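You operate a simulated robot arm through the tools that you are given. There is no shell and no other tool.

You are at the controls of a simulated robot arm. One attempt, no reset.

JOB
Fill the oil bottle to about its red line through the funnel.
Fine: pour from the yellow oil jug and put it back; the funnel goes back to the tool block; spill nothing, break nothing. Set down upright: oil jug.

The check looks at the end state, three seconds after you hand in, the way a careful person would. Anything else that was tipped, shoved, dropped, spilled or broken makes it a failure.

ROBOT AND FRAMES
A 7-joint arm with a three-finger gripper, fixed in place. Base frame: the origin is on the floor under the middle of its stand, x ahead of it, y to its left, z up; the work surface is at about z = 820. Lengths are in mm, angles in degrees, forces in N, time in s.
It reaches about 1342 mm from its shoulder. Its first joint turns from -166.0 to 166.0 degrees. Payload 2.69 kg.
The TCP is the grasp point between the finger pads, 30 mm short of the fingertips. In the tool frame z runs along the fingers and y along their closing line. The gripper opens to 128 mm; its body begins 117 mm behind the TCP.
Orientation is that of the tool frame in the base frame, as a unit quaternion [w, x, y, z]. With the fingers straight down and closing along the base's y, the tool's x points along the base's -x, its y along +y and its z along -z.

CONTROLS
- The arm moves only by the tool nudge_tool. Its argument "steps" is a list of rows, each a list of 6 numbers: the shift along the tool's x, y, z in mm, then the turn, a rotation vector about the tool's x, y, z in degrees. In form: [[dx, dy, dz, ax, ay, az], ...]. A call has 1 to 20 rows; each row shifts and turns the commanded pose from where the row before left it, along the tool's axes as they then stand. "hand" is the finger opening in mm, from 0 to 128, set as the call begins (left out, the last holds). Each row takes 0.2 s and may step no farther than 50 mm and 8.6 degrees from the row before; otherwise, or with a gripper value out of range, the whole call is refused. A pose out of reach is approached as far as the arm can. The call stops where the force on the tool passes 50 N (or 10 N more than at its start, if that is more) or the arm is blocked; 0.2 s more then pass. The fingers move at their own pace (about 127 mm/s each) and stop on an object; they squeeze with about 34 N. The grip force told is the motor's: it shows also when the fingers shut on nothing. Time passes only in rows, and 0.2 s behind the last, so rows that do not move let the fingers close. The reply holds the time, the measured pose of the TCP, the force on the tool along the base axes, the opening and the grip force, in the units named above and with some noise, with the torque about the TCP (base axes, N m) and any sound that the robot's microphone picked up, and new pictures: "views" is both (left out), scene, wrist or none.
- Cameras (640 x 400 px; columns grow to the right, rows downward): "scene" is fixed at [401.4, -498.7, 1590.8]; the picture's right is [0.93, -0.36, 0.00], its down [-0.15, -0.40, -0.91] and it looks along [0.32, 0.85, -0.42] (base axes); focal length 346 px, centre (320, 200). "wrist" rides on the gripper at [58, 54, -131] in the tool frame; the picture's right is [-0.68, 0.74, 0.00], its down [-0.62, -0.57, -0.55] and it looks along [-0.40, -0.37, 0.84] (tool axes); focal length 234 px, centre (320, 200). There is no depth. A picture from a camera that has moved, and an enlarged one, comes with that camera's place and axes in the base frame and with its lens.
- move_column(by): moves the trunk up (or, below 0, down) by that many mm; the arm rides with it, the base frame stays. It gives what a move gives, with no picture.
- close_up(camera, box): a new picture of the part [left, top, right, bottom] of that camera's present view, enlarged. It takes no simulated time.
- close_job(): hands the job in; it is judged then, once.

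Places have to be worked out from the pictures, the camera data and where the tool is seen. Open the gripper and draw the arm clear of the work before you hand the job in, unless the task says otherwise.

The tools are called after "Request:" as name(argument=value, ...) on one line, values as JSON. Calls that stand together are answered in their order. nudge_tool: Moves the arm, as the interface text tells. Its arguments: {"type":"object","properties":{"steps":{"type":"array","items":{"type":"array","items":{"type":"number"}}},"hand":{"type":"number"},"views":{"type":"string","enum":["both","scene","wrist","none"]}},"required":["steps"]} The other tools are called the same way: move_column (by) moves the trunk up or down; close_up (camera, box) takes an enlarged picture of a part of a camera's view; close_job () hands the job in.

At the start:

```text
clock: 0.0
eef_pos: [324.5, 486.9, 1257.0]
tcp_rot: [-0.001, -0.001, 1.0, 0.0]
ft_force: [-0.4, 0.2, 1.1]
ft_torque: [0.01, 0.0, -0.03]
opening: 127.9
finger_force: 0.3
trunk travel left (down, up): [-150.0, 200.0]
```

scene: 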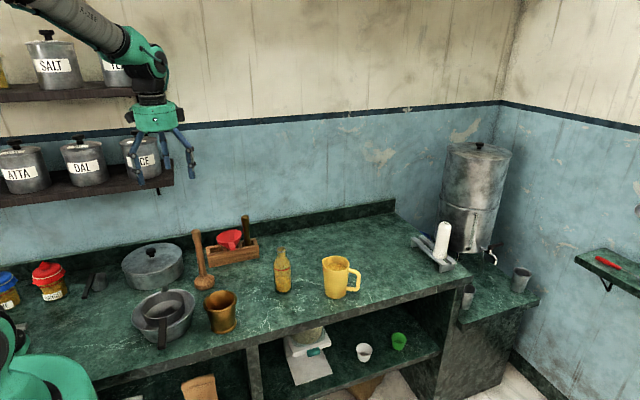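
wrist: 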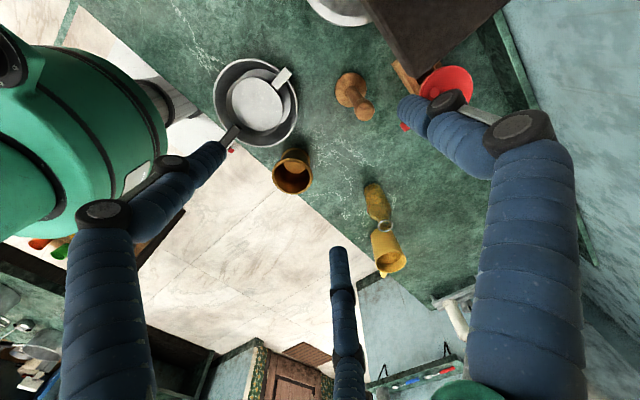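

The pictures show the oil bottle, the yellow jug, and a red funnel in a wooden tool block. I'll zoom in to locate them before I move.

Request:
close_up(camera="scene", box=[250, 220, 390, 310])

Request:
close_up(camera="scene", box=[180, 200, 280, 290])

Request:
close_up(camera="wrist", box=[300, 40, 540, 290])

```text
4.44 times, centred on (320, 265) of scene
camera zoom: at [401.4, -498.7, 1590.8], right [0.93, -0.36, 0.0], down [-0.15, -0.4, -0.91], along [0.32, 0.85, -0.42], focal length 1539 px, centre (320, -89)
```

zoom: 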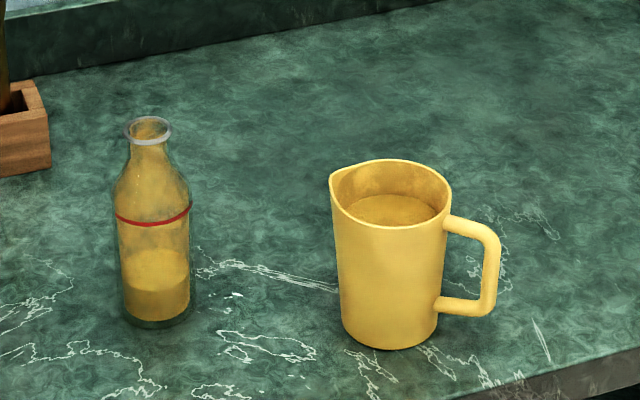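

```text
4.44 times, centred on (230, 245) of scene
camera zoom: at [401.4, -498.7, 1590.8], right [0.93, -0.36, 0.0], down [-0.15, -0.4, -0.91], along [0.32, 0.85, -0.42], focal length 1539 px, centre (720, 0)
```

zoom: 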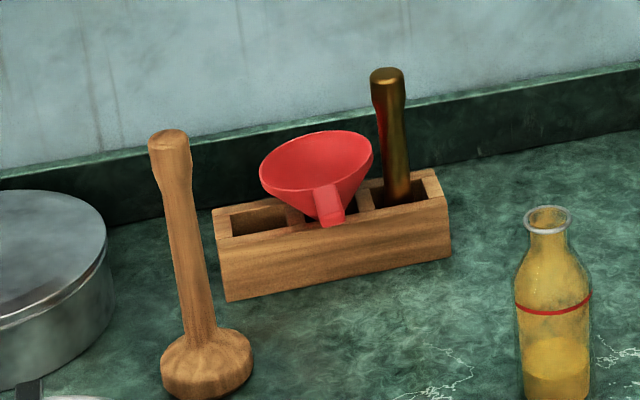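

```text
1.60 times, centred on (420, 165) of wrist
camera zoom: at [266.8, 539.3, 1389.9], right [0.68, 0.74, 0.0], down [0.62, -0.57, 0.55], along [0.4, -0.37, -0.84], focal length 375 px, centre (160, 256)
```

zoom: 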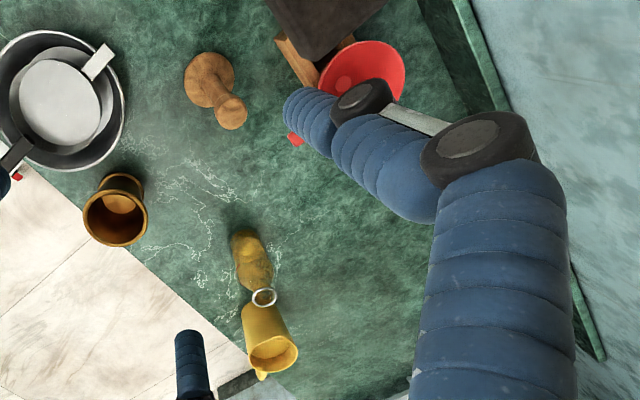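

Next I'll look closely at the gripper's finger layout and at the funnel and tool block.

Request:
close_up(camera="scene", box=[110, 70, 220, 200])

Request:
close_up(camera="scene", box=[205, 212, 265, 268])

Request:
close_up(camera="wrist", box=[380, 40, 500, 140])

Request:
close_up(camera="wrist", box=[340, 170, 440, 290])

```text
3.08 times, centred on (165, 135) of scene
camera zoom: at [401.4, -498.7, 1590.8], right [0.93, -0.36, 0.0], down [-0.15, -0.4, -0.91], along [0.32, 0.85, -0.42], focal length 1065 px, centre (797, 400)
```

zoom: 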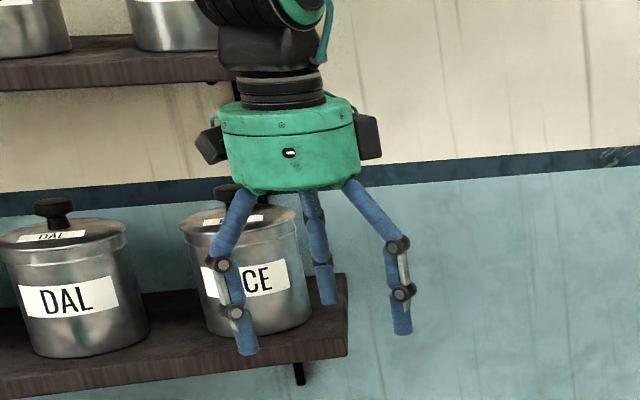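

```text
7.14 times, centred on (235, 240) of scene
camera zoom: at [401.4, -498.7, 1590.8], right [0.93, -0.36, 0.0], down [-0.15, -0.4, -0.91], along [0.32, 0.85, -0.42], focal length 2473 px, centre (927, -86)
```

zoom: 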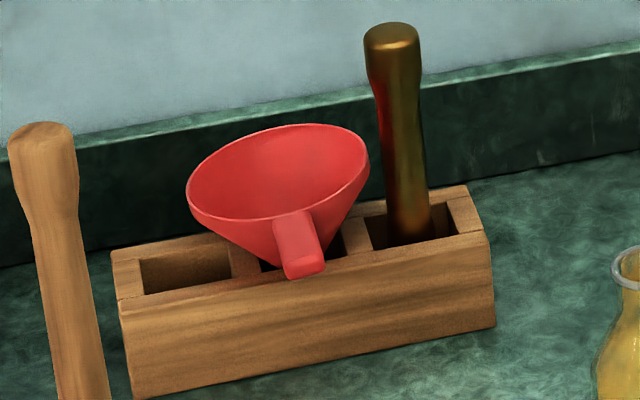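

```text
4.00 times, centred on (440, 90) of wrist
camera zoom: at [266.8, 539.3, 1389.9], right [0.68, 0.74, 0.0], down [0.62, -0.57, 0.55], along [0.4, -0.37, -0.84], focal length 937 px, centre (-160, 640)
```

zoom: 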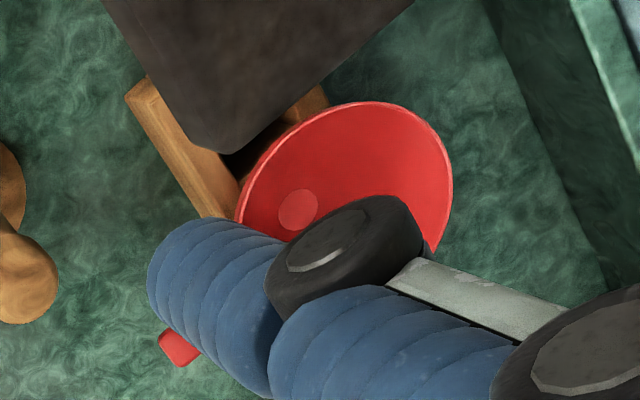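

```text
3.33 times, centred on (390, 230) of wrist
camera zoom: at [266.8, 539.3, 1389.9], right [0.68, 0.74, 0.0], down [0.62, -0.57, 0.55], along [0.4, -0.37, -0.84], focal length 781 px, centre (87, 100)
```

zoom: 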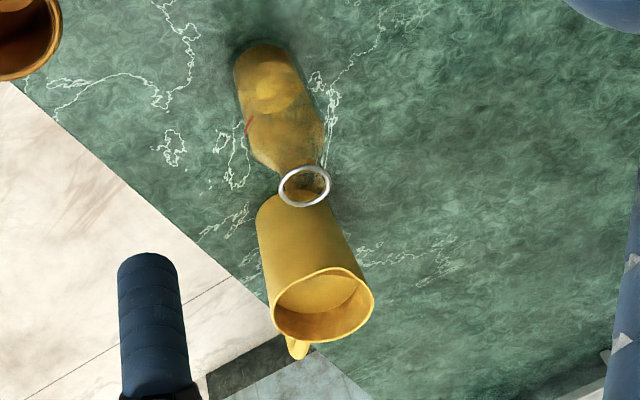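

The gripper has three fingers at about 120°, so I can take the funnel (about 94 mm mouth, near x 478, y 660, rim z about 917) from above around its rim. The shelf ends at x of about 332, so I'll first move out to the right, turn the tool 30° and look again.

Request:
nudge_tool(steps=[[-39, 5, 16, 0, 0, 0], [-39, 5, 16, 0, 0, 0], [-39, 5, 16, 0, 0, 0], [-39, 5, 16, 0, 0, 0], [-20, 5, 16, 0, 0, 0], [0, 0, 0, 0, 0, 7.5], [0, 0, 0, 0, 0, 7.5], [0, 0, 0, 0, 0, 7.5], [0, 0, 0, 0, 0, 7.5]], hand=128)

```text
clock: 2.0
eef_pos: [501.2, 511.4, 1178.8]
tcp_rot: [0.0, 0.259, 0.966, 0.0]
ft_force: [0.0, 0.3, 0.2]
ft_torque: [-0.02, 0.01, 0.01]
opening: 128.1
finger_force: 0.0
trunk travel left (down, up): [-150.0, 200.0]
camera wrist: at [478.1, 586.6, 1309.5], right [0.95, 0.3, 0.0], down [0.25, -0.8, 0.55], along [0.16, -0.52, -0.84], focal length 234 px, centre (320, 200)
```

scene: 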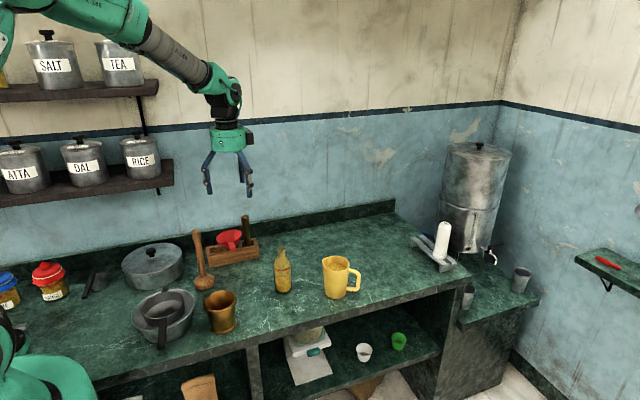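
wrist: 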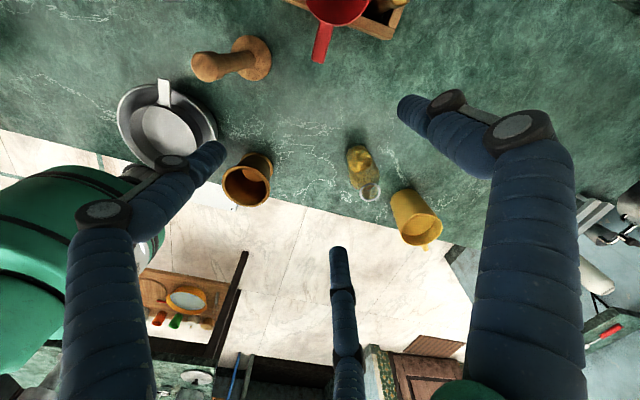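

The funnel is just at the top of the wrist view, and the forearm stays in front of the shelves. I'll move toward it at a safe height so I can view it from above.

Request:
nudge_tool(steps=[[15, 24, 12, 0, 0, 0], [15, 24, 12, 0, 0, 0], [15, 24, 12, 0, 0, 0], [15, 24, 12, 0, 0, 0], [0, 0, 0, 0, 0, 0]])

```text
clock: 3.2
eef_pos: [498.5, 625.0, 1131.7]
tcp_rot: [0.0, 0.259, 0.966, 0.0]
ft_force: [0.2, 0.0, -0.2]
ft_torque: [-0.06, 0.02, 0.0]
opening: 127.9
finger_force: 0.0
trunk travel left (down, up): [-150.0, 200.0]
camera wrist: at [474.1, 700.2, 1262.1], right [0.95, 0.3, 0.0], down [0.25, -0.8, 0.55], along [0.16, -0.52, -0.84], focal length 234 px, centre (320, 200)
```

scene: 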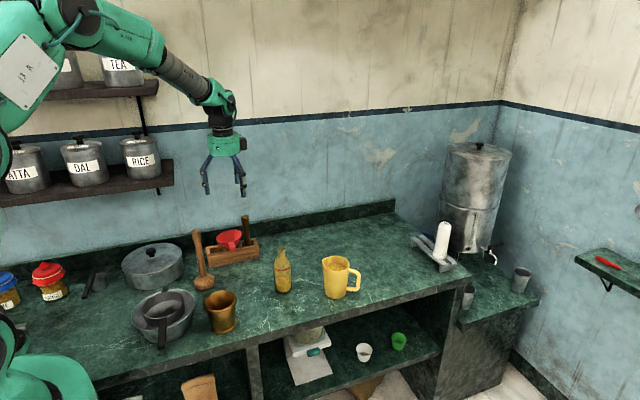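
wrist: 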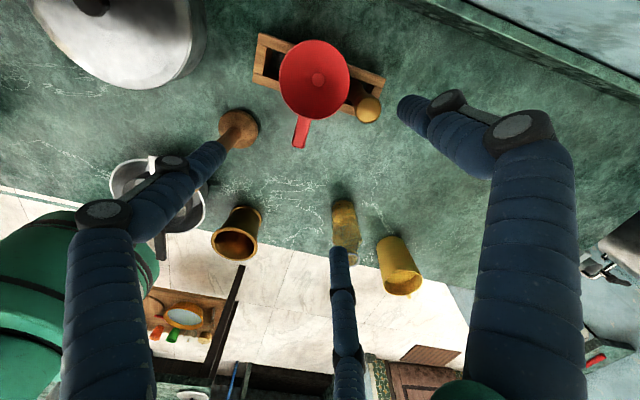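

The funnel is now seen clearly from above, so I'll zoom in to fix its centre and the tab direction.

Request:
close_up(camera="wrist", box=[240, 20, 400, 160])

Request:
close_up(camera="scene", box=[190, 210, 280, 275])

Request:
close_up(camera="wrist", box=[300, 180, 440, 310])

```text
2.86 times, centred on (320, 90) of wrist
camera zoom: at [474.1, 700.2, 1262.1], right [0.95, 0.3, 0.0], down [0.25, -0.8, 0.55], along [0.16, -0.52, -0.84], focal length 669 px, centre (320, 514)
```

zoom: 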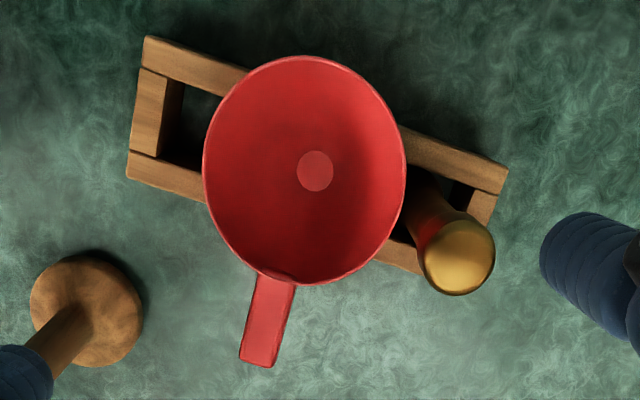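

```text
6.15 times, centred on (235, 242) of scene
camera zoom: at [401.4, -498.7, 1590.8], right [0.93, -0.36, 0.0], down [-0.15, -0.4, -0.91], along [0.32, 0.85, -0.42], focal length 2130 px, centre (843, -62)
```

zoom: 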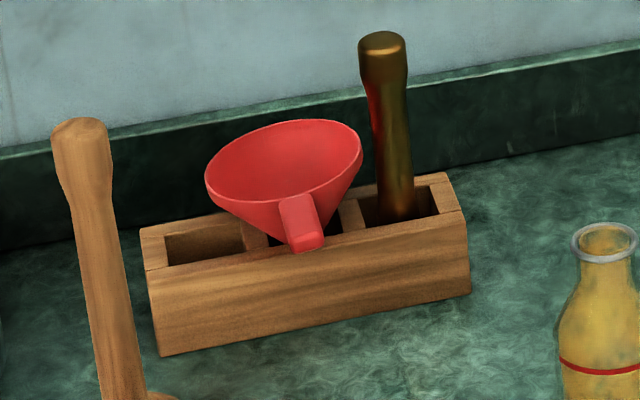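

```text
3.08 times, centred on (370, 245) of wrist
camera zoom: at [474.1, 700.2, 1262.1], right [0.95, 0.3, 0.0], down [0.25, -0.8, 0.55], along [0.16, -0.52, -0.84], focal length 720 px, centre (166, 62)
```

zoom: 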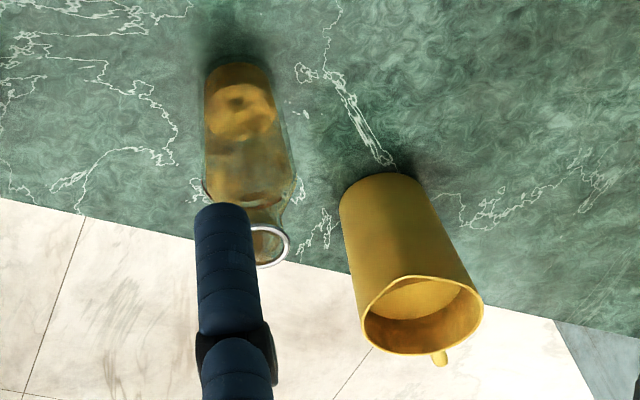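

Both views put the rim centre at about (478, 663, 917), 94 mm across and leaning about 8° to the left. The tab points to -y with its tip near (481, 566), and the neighbouring rod is at (542, 660). I'll centre above the rim, turn back 5° for clearance to the tab, and come partway down.

Request:
nudge_tool(steps=[[18.4, 11.4, 0, 0, 0, 0], [18.4, 11.4, 0, 0, 0, 0], [0, 0, 0, 0, 0, -5], [0, 0, 30, 0, 0, 0], [0, 0, 30, 0, 0, 0], [0, 0, 30, 0, 0, 0], [0, 0, 20, 0, 0, 0], [0, 0, 0, 0, 0, 0]])

```text
clock: 5.0
eef_pos: [476.7, 662.8, 1018.5]
tcp_rot: [0.0, 0.217, 0.976, 0.0]
ft_force: [0.0, 1.2, 0.2]
ft_torque: [-0.03, 0.03, 0.02]
opening: 128.3
finger_force: 0.0
trunk travel left (down, up): [-150.0, 200.0]
camera wrist: at [445.9, 735.7, 1150.2], right [0.92, 0.38, 0.0], down [0.32, -0.77, 0.55], along [0.21, -0.51, -0.84], focal length 234 px, centre (320, 200)
```

scene: 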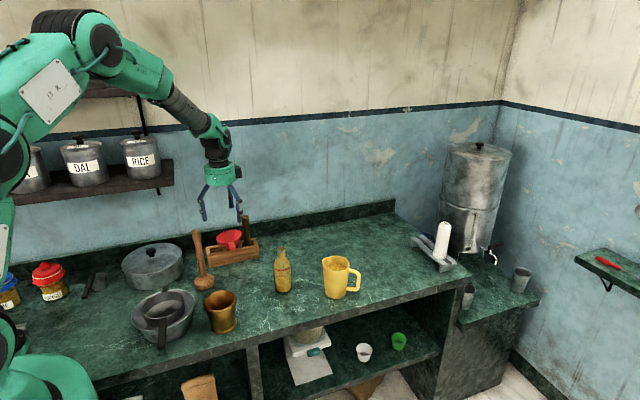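
wrist: 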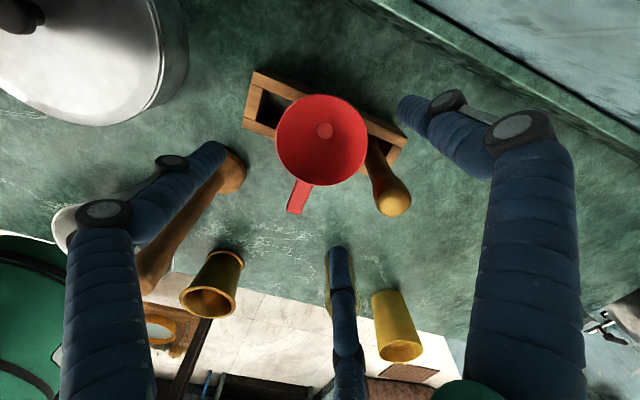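

The mouth is nearly under the TCP. I'll check the centring with a zoom before going down.

Request:
close_up(camera="wrist", box=[240, 60, 420, 230])

Request:
close_up(camera="scene", box=[170, 150, 290, 280])

```text
2.35 times, centred on (330, 145) of wrist
camera zoom: at [445.9, 735.7, 1150.2], right [0.92, 0.38, 0.0], down [0.32, -0.77, 0.55], along [0.21, -0.51, -0.84], focal length 551 px, centre (296, 329)
```

zoom: 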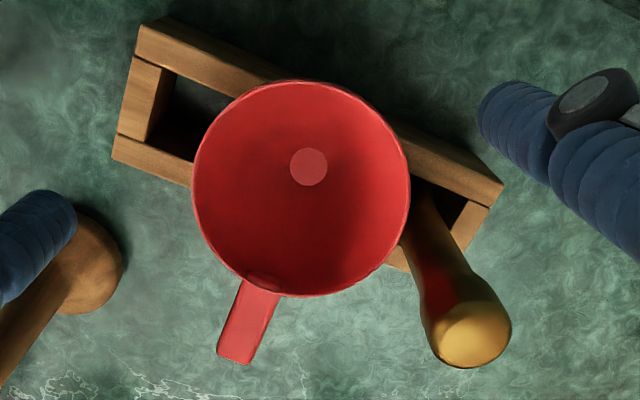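

```text
3.08 times, centred on (230, 215) of scene
camera zoom: at [401.4, -498.7, 1590.8], right [0.93, -0.36, 0.0], down [-0.15, -0.4, -0.91], along [0.32, 0.85, -0.42], focal length 1065 px, centre (597, 154)
```

zoom: 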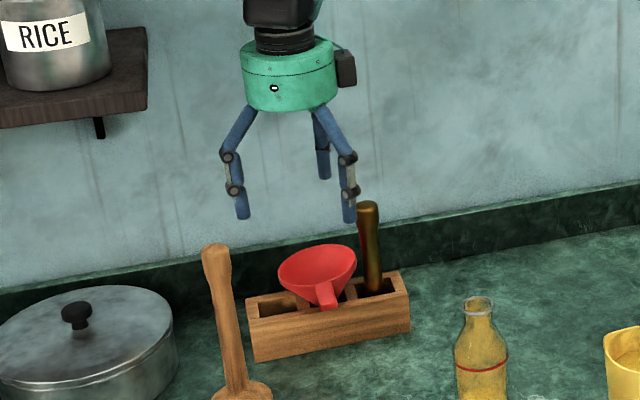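

The rim centre is within about 3 mm of the TCP axis. I'll correct that and go down so the pads sit at rim height, with the tips still above the block, before closing.

Request:
nudge_tool(steps=[[-2, 2, 24, 0, 0, 0], [0, 0, 24, 0, 0, 0], [0, 0, 24, 0, 0, 0], [0, 0, 14, 0, 0, 0], [0, 0, 8, 0, 0, 0], [0, 0, 0, 0, 0, 0]])

```text
clock: 6.4
eef_pos: [481.1, 664.9, 926.1]
tcp_rot: [0.0, 0.216, 0.976, 0.0]
ft_force: [1.2, -0.7, -0.1]
ft_torque: [0.0, 0.03, 0.01]
opening: 128.0
finger_force: 0.1
trunk travel left (down, up): [-150.0, 200.0]
camera wrist: at [449.3, 737.2, 1057.4], right [0.92, 0.38, 0.0], down [0.32, -0.77, 0.55], along [0.21, -0.51, -0.84], focal length 234 px, centre (320, 200)
```

scene: 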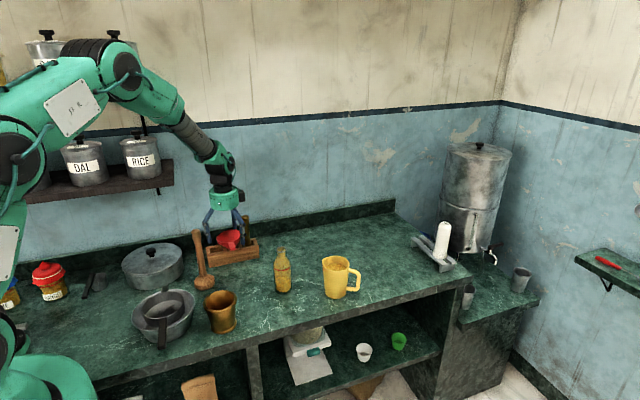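
wrist: 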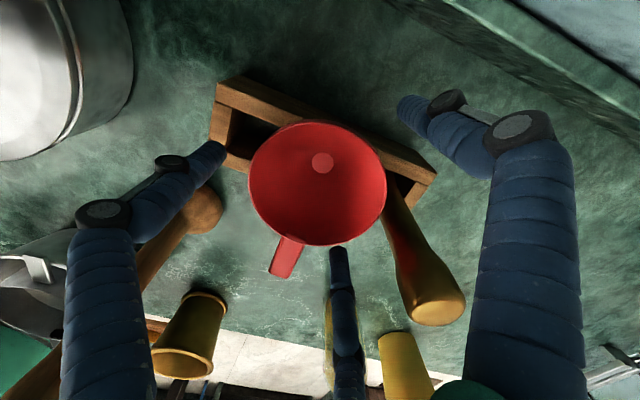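

Request:
close_up(camera="scene", box=[180, 185, 280, 275])

Request:
close_up(camera="wrist", box=[190, 70, 450, 300])

```text
4.44 times, centred on (230, 230) of scene
camera zoom: at [401.4, -498.7, 1590.8], right [0.93, -0.36, 0.0], down [-0.15, -0.4, -0.91], along [0.32, 0.85, -0.42], focal length 1539 px, centre (720, 67)
```

zoom: 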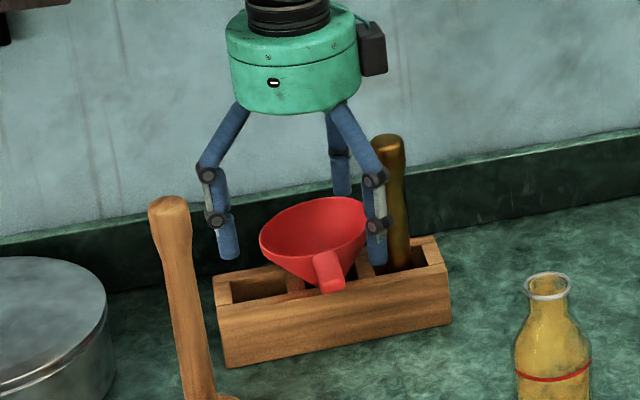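

```text
1.74 times, centred on (320, 185) of wrist
camera zoom: at [449.3, 737.2, 1057.4], right [0.92, 0.38, 0.0], down [0.32, -0.77, 0.55], along [0.21, -0.51, -0.84], focal length 407 px, centre (320, 226)
```

zoom: 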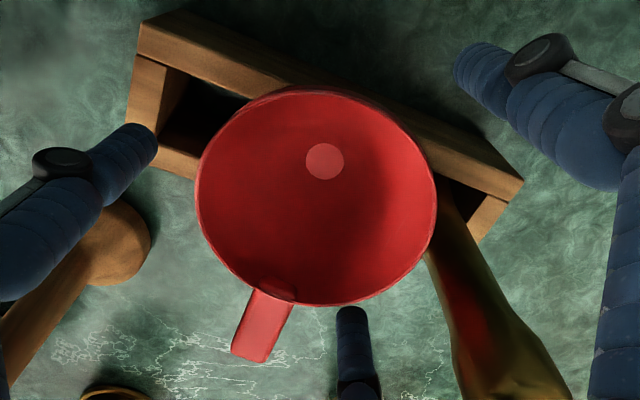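

The tips are about 16 mm below the TCP when open, so I'll go down 12 mm more to bring the pads past the rim, still about 15–20 mm above the block. Then I'll close on the rim.

Request:
nudge_tool(steps=[[1, 0, 6, 0, 0, 0], [0, 0, 6, 0, 0, 0], [0, 0, 0, 0, 0, 0]], views="none")

Request:
nudge_tool(steps=[[0, 0, 0, 0, 0, 0], [0, 0, 0, 0, 0, 0], [0, 0, 0, 0, 0, 0], [0, 0, 0, 0, 0, 0]], hand=80)

```text
clock: 7.2
eef_pos: [477.4, 663.6, 914.0]
tcp_rot: [0.001, 0.217, 0.976, 0.0]
ft_force: [0.0, -0.1, 0.3]
ft_torque: [-0.01, 0.0, -0.01]
opening: 128.0
finger_force: 0.0
trunk travel left (down, up): [-150.0, 200.0]
```

```text
clock: 8.2
eef_pos: [479.5, 665.0, 915.7]
tcp_rot: [0.0, 0.216, 0.976, 0.0]
ft_force: [-0.4, -6.9, 5.2]
ft_torque: [-0.22, 0.0, -0.02]
opening: 90.8
finger_force: 7.6
trunk travel left (down, up): [-150.0, 200.0]
camera wrist: at [448.6, 736.4, 1046.5], right [0.92, 0.38, 0.0], down [0.32, -0.77, 0.55], along [0.21, -0.51, -0.84], focal length 234 px, centre (320, 200)
```

scene: 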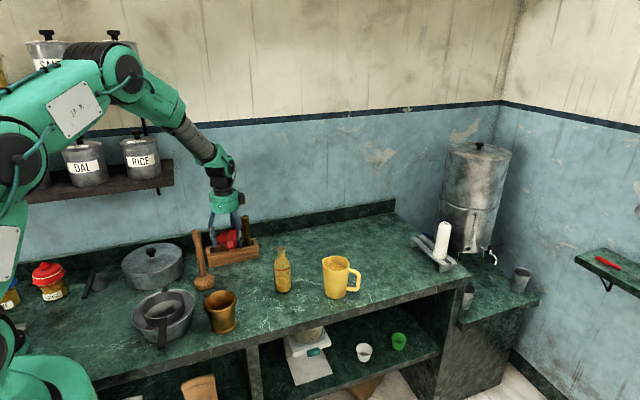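
wrist: 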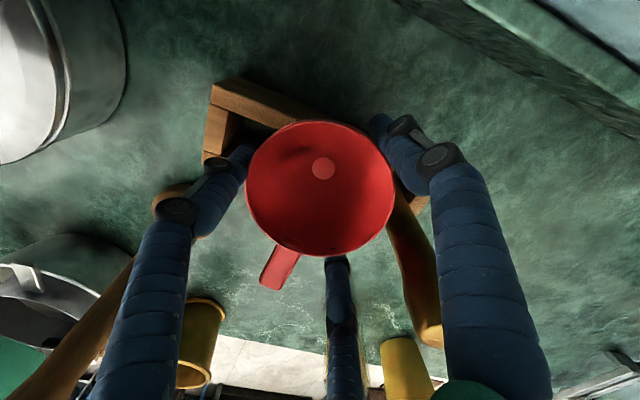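

The fingers have stopped at 90.8 mm on the rim with light force. I'll inspect the contact.

Request:
close_up(camera="scene", box=[180, 185, 280, 275])

Request:
close_up(camera="wrist", box=[190, 70, 450, 300])

```text
4.44 times, centred on (230, 230) of scene
camera zoom: at [401.4, -498.7, 1590.8], right [0.93, -0.36, 0.0], down [-0.15, -0.4, -0.91], along [0.32, 0.85, -0.42], focal length 1539 px, centre (720, 67)
```

zoom: 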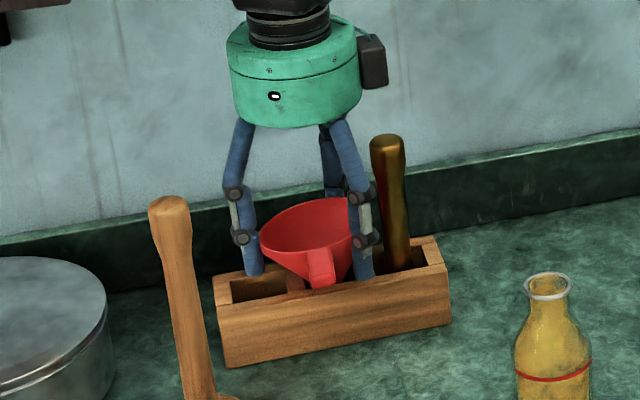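

```text
1.74 times, centred on (320, 185) of wrist
camera zoom: at [448.6, 736.4, 1046.5], right [0.92, 0.38, 0.0], down [0.32, -0.77, 0.55], along [0.21, -0.51, -0.84], focal length 407 px, centre (320, 226)
```

zoom: 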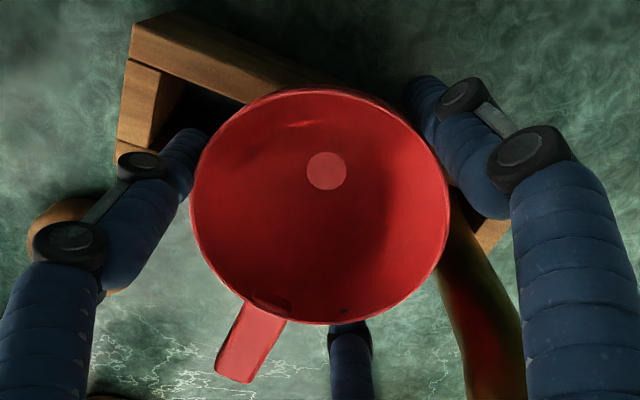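

The three fingers hold the rim. I'll squeeze firmly and lift a little to test the hold, drifting slightly to -x, away from the rod.

Request:
nudge_tool(steps=[[0, 0, 0, 0, 0, 0], [0, 0, 0, 0, 0, 0], [0, 0, 0, 0, 0, 0], [0, 0, -5, 0, 0, 0], [1, 0, -5, 0, 0, 0], [1, 0, -5, 0, 0, 0], [0, 0, 0, 0, 0, 0]], hand=50)

Request:
close_up(camera="scene", box=[180, 185, 280, 275])

Request:
close_up(camera="wrist", box=[190, 70, 450, 300])

```text
clock: 9.8
eef_pos: [477.8, 663.9, 928.3]
tcp_rot: [0.0, 0.216, 0.976, 0.0]
ft_force: [0.4, -0.6, -1.0]
ft_torque: [0.0, -0.02, 0.01]
opening: 88.6
finger_force: 33.9
trunk travel left (down, up): [-150.0, 200.0]
camera wrist: at [447.0, 736.8, 1060.7], right [0.92, 0.38, 0.0], down [0.32, -0.77, 0.55], along [0.21, -0.51, -0.84], focal length 234 px, centre (320, 200)
```

scene: 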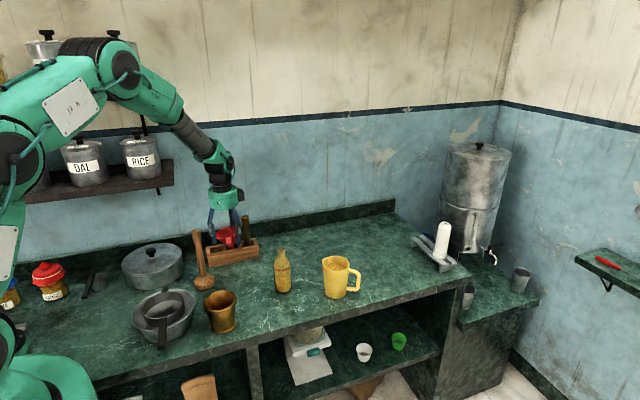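
wrist: 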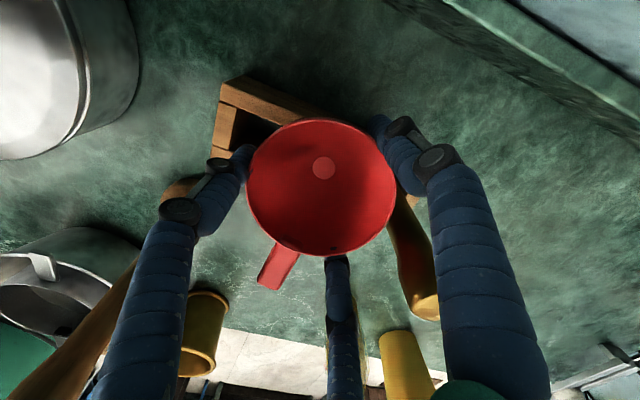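

```text
4.44 times, centred on (230, 230) of scene
camera zoom: at [401.4, -498.7, 1590.8], right [0.93, -0.36, 0.0], down [-0.15, -0.4, -0.91], along [0.32, 0.85, -0.42], focal length 1539 px, centre (720, 67)
```

zoom: 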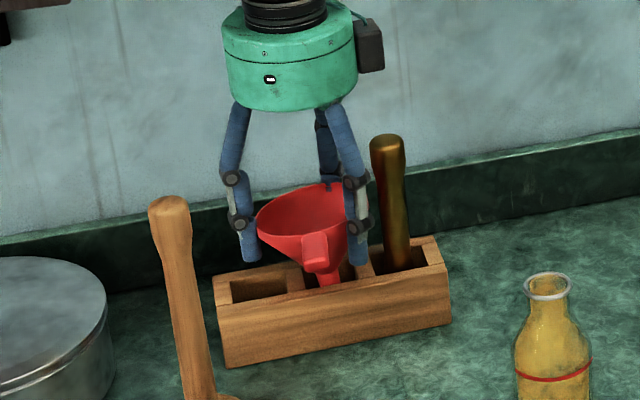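

```text
1.74 times, centred on (320, 185) of wrist
camera zoom: at [447.0, 736.8, 1060.7], right [0.92, 0.38, 0.0], down [0.32, -0.77, 0.55], along [0.21, -0.51, -0.84], focal length 407 px, centre (320, 226)
```

zoom: 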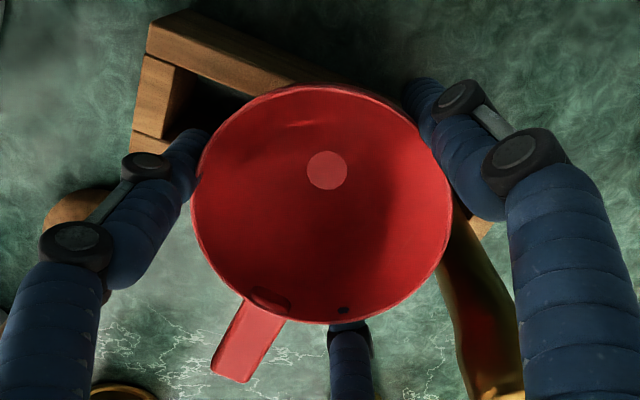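

The funnel came up with the fingers at full grip. I'll lift it straight out, drifting a little away from the rod, and then look at the stem.

Request:
nudge_tool(steps=[[2, -1, -12, 0, 0, 0], [2, -1, -15, 0, 0, 0], [2, -1, -15, 0, 0, 0], [0, 0, -20, 0, 0, 0], [0, 0, -25, 0, 0, 0], [0, 0, -25, 0, 0, 0], [0, 0, -25, 0, 0, 0], [0, 0, 0, 0, 0, 0]])

Request:
close_up(camera="scene", box=[170, 150, 290, 280])

```text
clock: 11.6
eef_pos: [470.7, 664.2, 1065.8]
tcp_rot: [0.0, 0.216, 0.976, 0.0]
ft_force: [-0.3, -0.8, -0.8]
ft_torque: [0.0, -0.01, 0.0]
opening: 88.8
finger_force: 34.1
trunk travel left (down, up): [-150.0, 200.0]
camera wrist: at [439.8, 736.9, 1197.7], right [0.92, 0.38, 0.0], down [0.32, -0.77, 0.55], along [0.21, -0.51, -0.84], focal length 234 px, centre (320, 200)
```

scene: 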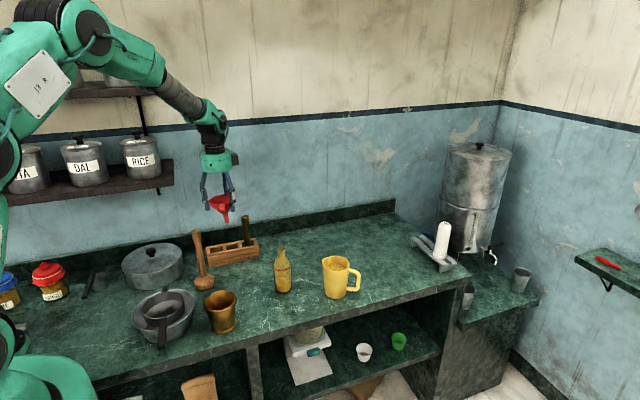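
wrist: 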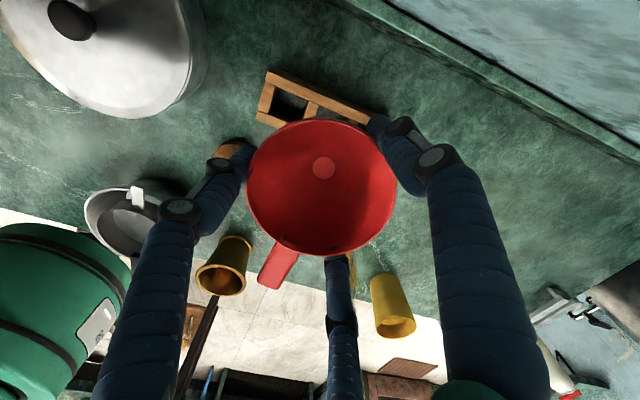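

```text
3.08 times, centred on (230, 215) of scene
camera zoom: at [401.4, -498.7, 1590.8], right [0.93, -0.36, 0.0], down [-0.15, -0.4, -0.91], along [0.32, 0.85, -0.42], focal length 1065 px, centre (597, 154)
```

zoom: 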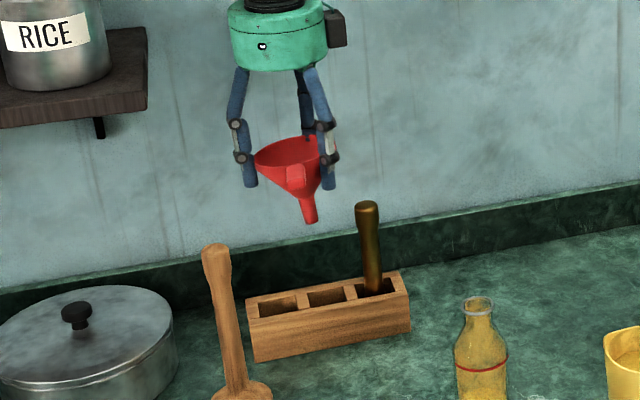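

The funnel is free of the block, and the block and rod haven't moved. I'll zoom in to measure the stem tip position and the tilt.

Request:
close_up(camera="scene", box=[195, 165, 255, 228])

Request:
close_up(camera="wrist", box=[220, 90, 430, 300])

```text
6.35 times, centred on (225, 196) of scene
camera zoom: at [401.4, -498.7, 1590.8], right [0.93, -0.36, 0.0], down [-0.15, -0.4, -0.91], along [0.32, 0.85, -0.42], focal length 2198 px, centre (923, 222)
```

zoom: 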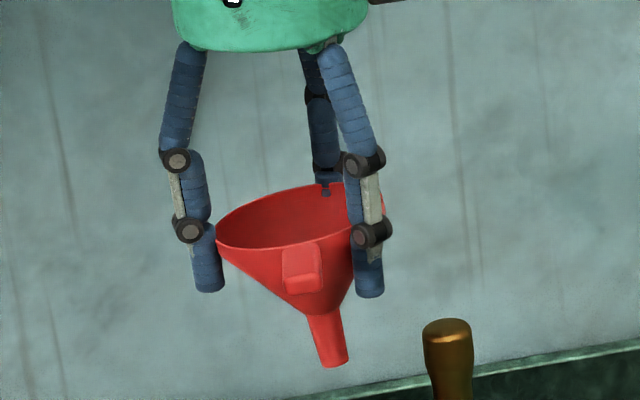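

```text
1.90 times, centred on (325, 195) of wrist
camera zoom: at [439.8, 736.9, 1197.7], right [0.92, 0.38, 0.0], down [0.32, -0.77, 0.55], along [0.21, -0.51, -0.84], focal length 446 px, centre (310, 210)
```

zoom: 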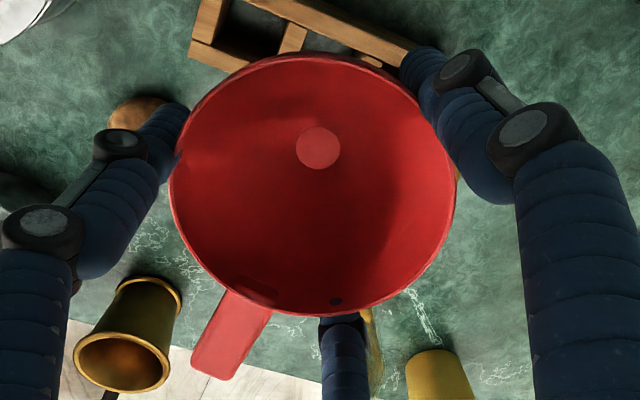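

The funnel is held with its stem leaning about 6° to +x. It is about 92 mm tall, with the rim near TCP height. I'll lift further, carry it over to above the bottle (about 618, 416, rim z about 978), and turn it so the stem is vertical.

Request:
nudge_tool(steps=[[0, 0, -30, 0, 0, 0], [0, 0, -30, 0, 0, 0], [-30, -20.5, 0, 0, 0, 0], [-30, -20.5, 0, 0, 0, 0], [-30, -20.5, 0, 0, 0, 0], [-30, -20.5, 0, 0, 0, 0], [-30, -20.5, 0, 0, 0, 0], [-30, -20.5, 0, 0, 0, 0], [-30, -20.5, 0, 0, 0, 0], [-30, -20.5, 0, 0, 0, 0], [0, 0, 0, -1.1, 5.8, 0], [0, 0, 0, 0, 0, 0]])

Request:
close_up(camera="scene", box=[240, 150, 340, 300])

Request:
close_up(camera="wrist", box=[220, 90, 430, 300])

```text
clock: 14.2
eef_pos: [616.8, 414.1, 1125.3]
tcp_rot: [-0.047, 0.217, 0.975, 0.021]
ft_force: [0.5, 0.4, -1.0]
ft_torque: [0.0, 0.04, 0.02]
opening: 88.7
finger_force: 34.4
trunk travel left (down, up): [-150.0, 200.0]
camera wrist: at [598.5, 479.2, 1263.8], right [0.92, 0.38, -0.06], down [0.36, -0.8, 0.47], along [0.14, -0.46, -0.88], focal length 234 px, centre (320, 200)
```

scene: 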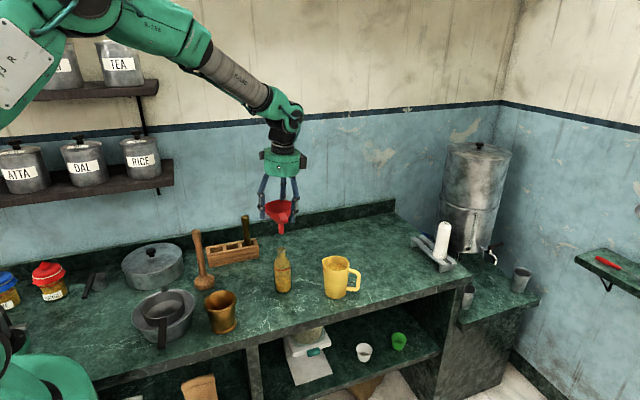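
wrist: 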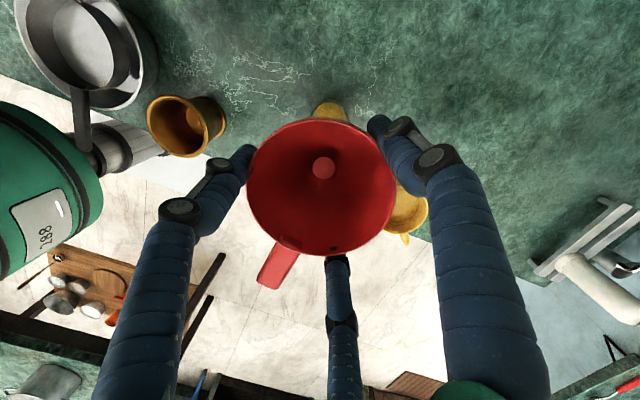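

```text
2.67 times, centred on (290, 225) of scene
camera zoom: at [401.4, -498.7, 1590.8], right [0.93, -0.36, 0.0], down [-0.15, -0.4, -0.91], along [0.32, 0.85, -0.42], focal length 923 px, centre (400, 133)
```

zoom: 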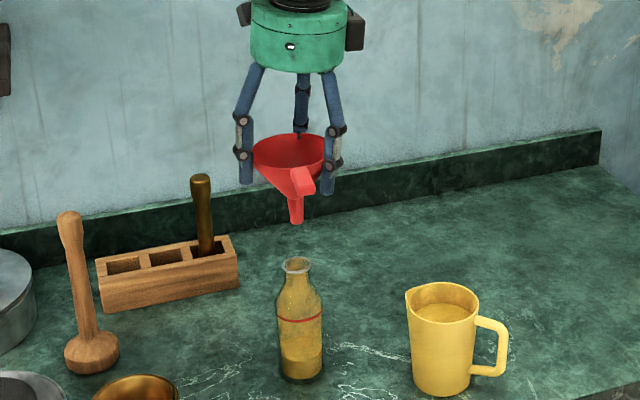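

```text
1.90 times, centred on (325, 195) of wrist
camera zoom: at [598.5, 479.2, 1263.8], right [0.92, 0.38, -0.06], down [0.36, -0.8, 0.47], along [0.14, -0.46, -0.88], focal length 446 px, centre (310, 210)
```

zoom: 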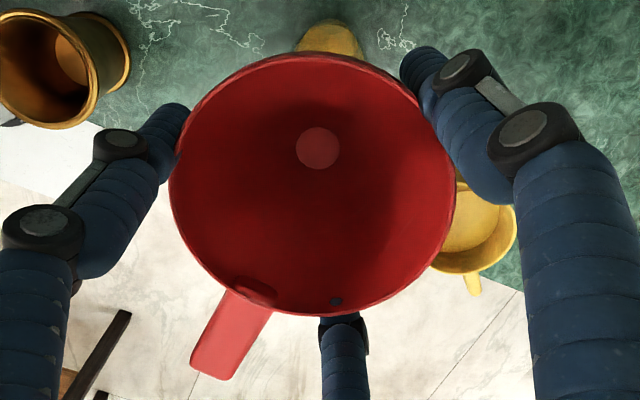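

The funnel now hangs above the bottle with its stem nearly vertical. I'll zoom in to measure the remaining offset between the stem tip and the bottle neck.

Request:
close_up(camera="scene", box=[255, 190, 315, 255])

Request:
close_up(camera="scene", box=[250, 235, 320, 300])

```text
6.15 times, centred on (285, 222) of scene
camera zoom: at [401.4, -498.7, 1590.8], right [0.93, -0.36, 0.0], down [-0.15, -0.4, -0.91], along [0.32, 0.85, -0.42], focal length 2130 px, centre (535, 62)
```

zoom: 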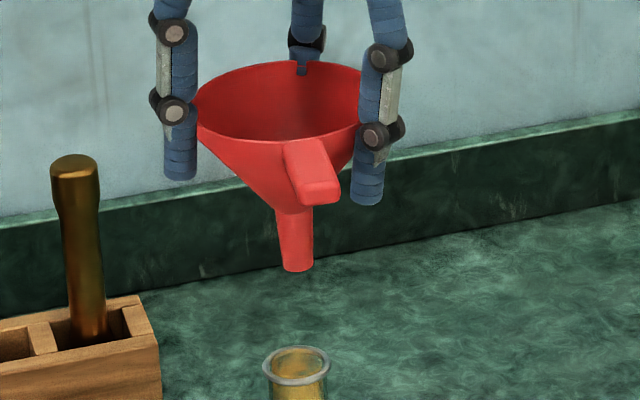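

```text
6.15 times, centred on (285, 268) of scene
camera zoom: at [401.4, -498.7, 1590.8], right [0.93, -0.36, 0.0], down [-0.15, -0.4, -0.91], along [0.32, 0.85, -0.42], focal length 2130 px, centre (535, -215)
```

zoom: 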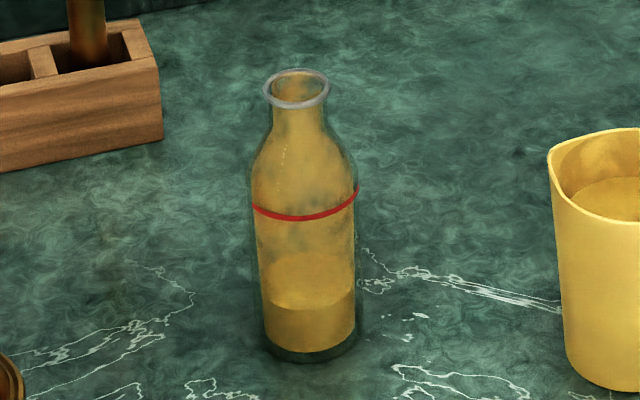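

The stem is vertical within about 1°, and its tip is about 4 mm too far image-right and a few mm short in depth. I'll correct that and lower to just above the bottle mouth.

Request:
nudge_tool(steps=[[0, 1.9, 11, 0, 0, 0], [0, 1.9, 11, 0, 0, 0], [-0.3, 0, 11, 0, 0, 0], [0, 0, 12, 0, 0, 0], [0, 0, 0, 0, 0, 0], [0, 0, 0, 0, 0, 0]], views="scene")

Request:
close_up(camera="scene", box=[258, 205, 313, 260])

```text
clock: 15.6
eef_pos: [616.0, 420.7, 1080.3]
tcp_rot: [-0.047, 0.217, 0.975, 0.02]
ft_force: [0.5, -0.4, 0.2]
ft_torque: [-0.01, -0.05, -0.01]
opening: 88.6
finger_force: 34.6
trunk travel left (down, up): [-150.0, 200.0]
```

scene: 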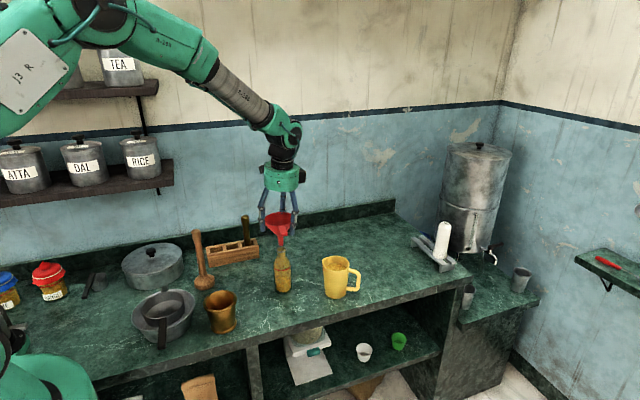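

```text
7.27 times, centred on (286, 232) of scene
camera zoom: at [401.4, -498.7, 1590.8], right [0.93, -0.36, 0.0], down [-0.15, -0.4, -0.91], along [0.32, 0.85, -0.42], focal length 2518 px, centre (571, -36)
```

zoom: 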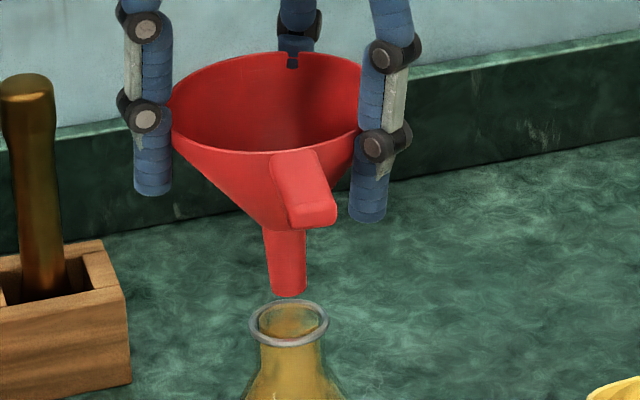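

The tip is laterally centred over the mouth and about 17 mm above it. I'll lower in small steps, watching the force and whether the ring starts to hide the stem.

Request:
nudge_tool(steps=[[0, 0, 5, 0, 0, 0], [0, 0, 5, 0, 0, 0], [0, 0, 5, 0, 0, 0], [0, 0, 0, 0, 0, 0]], views="none")

Request:
close_up(camera="scene", box=[258, 215, 313, 270])

```text
clock: 16.6
eef_pos: [615.5, 420.7, 1065.6]
tcp_rot: [-0.047, 0.217, 0.975, 0.02]
ft_force: [-0.1, 0.6, -0.8]
ft_torque: [0.01, 0.01, -0.02]
opening: 88.6
finger_force: 34.3
trunk travel left (down, up): [-150.0, 200.0]
```

```text
7.27 times, centred on (286, 242) of scene
camera zoom: at [401.4, -498.7, 1590.8], right [0.93, -0.36, 0.0], down [-0.15, -0.4, -0.91], along [0.32, 0.85, -0.42], focal length 2518 px, centre (571, -109)
```

zoom: 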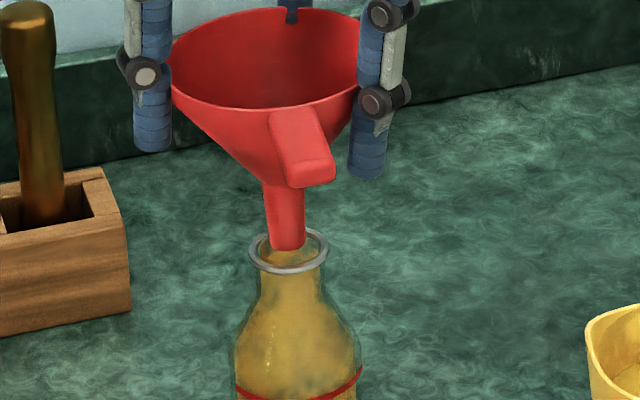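

The tip is right at the ring with no contact force. I'll keep going straight down with a slight lateral correction.

Request:
nudge_tool(steps=[[-1.4, 0, 4, 0, 0, 0], [-0.4, -0.1, 4, 0, 0, 0], [-0.4, -0.1, 4, 0, 0, 0], [0, 0, 0, 0, 0, 0]], views="none")

Request:
close_up(camera="scene", box=[258, 215, 313, 270])

```text
clock: 17.6
eef_pos: [615.9, 421.0, 1053.6]
tcp_rot: [-0.047, 0.216, 0.975, 0.02]
ft_force: [0.3, -0.2, -1.0]
ft_torque: [-0.05, 0.0, 0.01]
opening: 88.4
finger_force: 34.2
trunk travel left (down, up): [-150.0, 200.0]
```

```text
7.27 times, centred on (286, 242) of scene
camera zoom: at [401.4, -498.7, 1590.8], right [0.93, -0.36, 0.0], down [-0.15, -0.4, -0.91], along [0.32, 0.85, -0.42], focal length 2518 px, centre (571, -109)
```

zoom: 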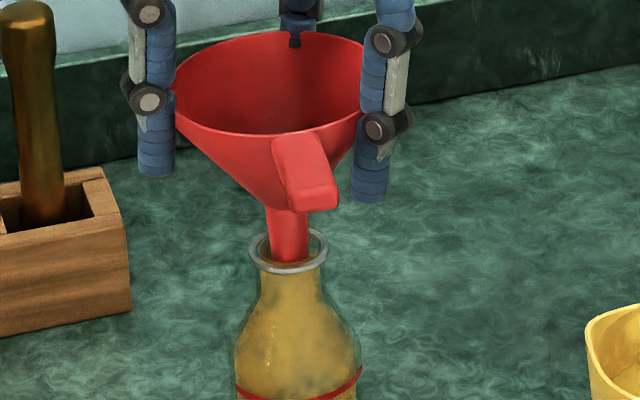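

The grey ring now hides the stem's lower edge, so the stem is inside the neck with no side force. I'll keep lowering until it seats.

Request:
nudge_tool(steps=[[-0.4, -0.1, 4, 0, 0, 0], [-0.4, -0.1, 4, 0, 0, 0], [-0.4, -0.1, 4, 0, 0, 0], [0, 0, 0, 0, 0, 0]], views="none")

Request:
close_up(camera="scene", box=[258, 215, 313, 270])

```text
clock: 18.6
eef_pos: [614.7, 421.0, 1041.9]
tcp_rot: [-0.047, 0.217, 0.975, 0.02]
ft_force: [-0.9, -0.5, -0.4]
ft_torque: [0.02, 0.01, -0.01]
opening: 88.4
finger_force: 34.2
trunk travel left (down, up): [-150.0, 200.0]
```

```text
7.27 times, centred on (286, 242) of scene
camera zoom: at [401.4, -498.7, 1590.8], right [0.93, -0.36, 0.0], down [-0.15, -0.4, -0.91], along [0.32, 0.85, -0.42], focal length 2518 px, centre (571, -109)
```

zoom: 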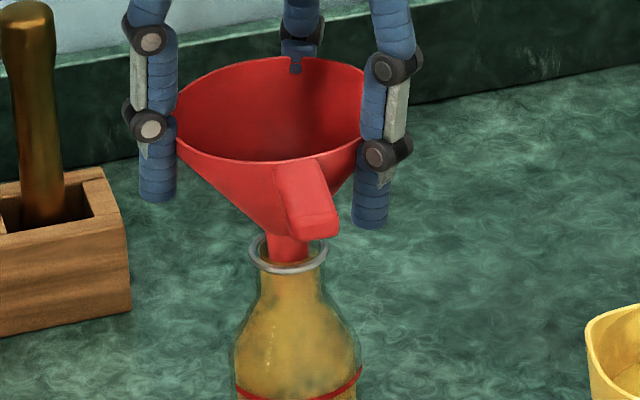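

Request:
nudge_tool(steps=[[-0.4, -0.1, 4, 0, 0, 0], [-0.3, -0.1, 3, 0, 0, 0], [-0.2, -0.1, 2, 0, 0, 0], [0, 0, 0, 0, 0, 0]], views="none")

Request:
close_up(camera="scene", box=[258, 215, 313, 270])

```text
clock: 19.6
eef_pos: [615.0, 420.7, 1034.5]
tcp_rot: [-0.047, 0.217, 0.975, 0.021]
ft_force: [-0.5, -0.1, -1.1]
ft_torque: [-0.01, 0.04, 0.01]
opening: 88.6
finger_force: 34.0
trunk travel left (down, up): [-150.0, 200.0]
```

```text
7.27 times, centred on (286, 242) of scene
camera zoom: at [401.4, -498.7, 1590.8], right [0.93, -0.36, 0.0], down [-0.15, -0.4, -0.91], along [0.32, 0.85, -0.42], focal length 2518 px, centre (571, -109)
```

zoom: 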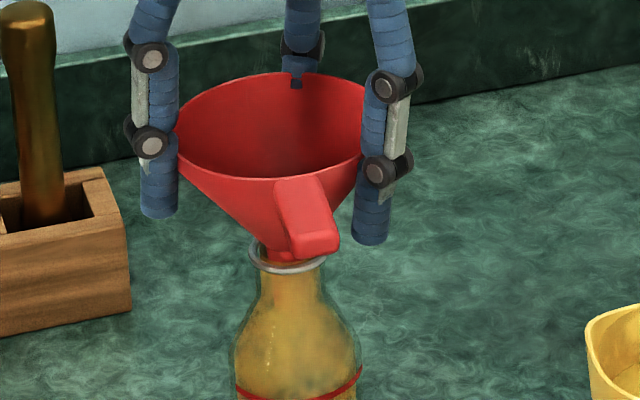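

Request:
nudge_tool(steps=[[-0.2, 0, 2, 0, 0, 0], [-0.2, 0, 2, 0, 0, 0], [0, 0, 0, 0, 0, 0]], views="none")

Request:
nudge_tool(steps=[[-0.2, 0, 2, 0, 0, 0], [0, 0, 0, 0, 0, 0]], views="none")

Request:
close_up(camera="scene", box=[258, 215, 313, 270])

```text
clock: 20.4
eef_pos: [615.8, 420.7, 1028.9]
tcp_rot: [-0.048, 0.216, 0.975, 0.02]
ft_force: [0.4, 0.0, 0.2]
ft_torque: [0.0, -0.03, -0.04]
opening: 88.5
finger_force: 33.7
trunk travel left (down, up): [-150.0, 200.0]
```

```text
clock: 21.0
eef_pos: [616.6, 420.7, 1027.7]
tcp_rot: [-0.047, 0.216, 0.975, 0.021]
ft_force: [-0.5, -0.2, 5.4]
ft_torque: [0.01, 0.05, 0.03]
opening: 88.5
finger_force: 34.1
trunk travel left (down, up): [-150.0, 200.0]
```

```text
7.27 times, centred on (286, 242) of scene
camera zoom: at [401.4, -498.7, 1590.8], right [0.93, -0.36, 0.0], down [-0.15, -0.4, -0.91], along [0.32, 0.85, -0.42], focal length 2518 px, centre (571, -109)
```

zoom: 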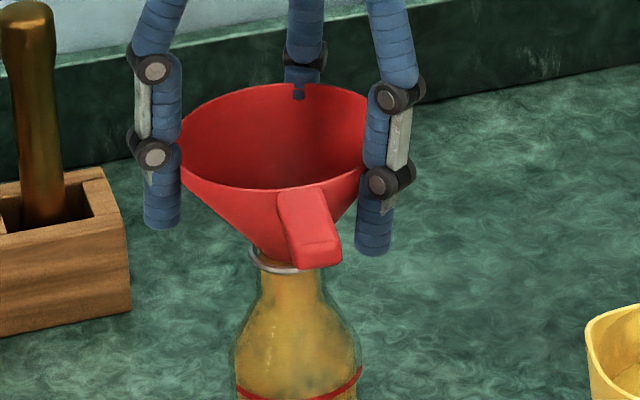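

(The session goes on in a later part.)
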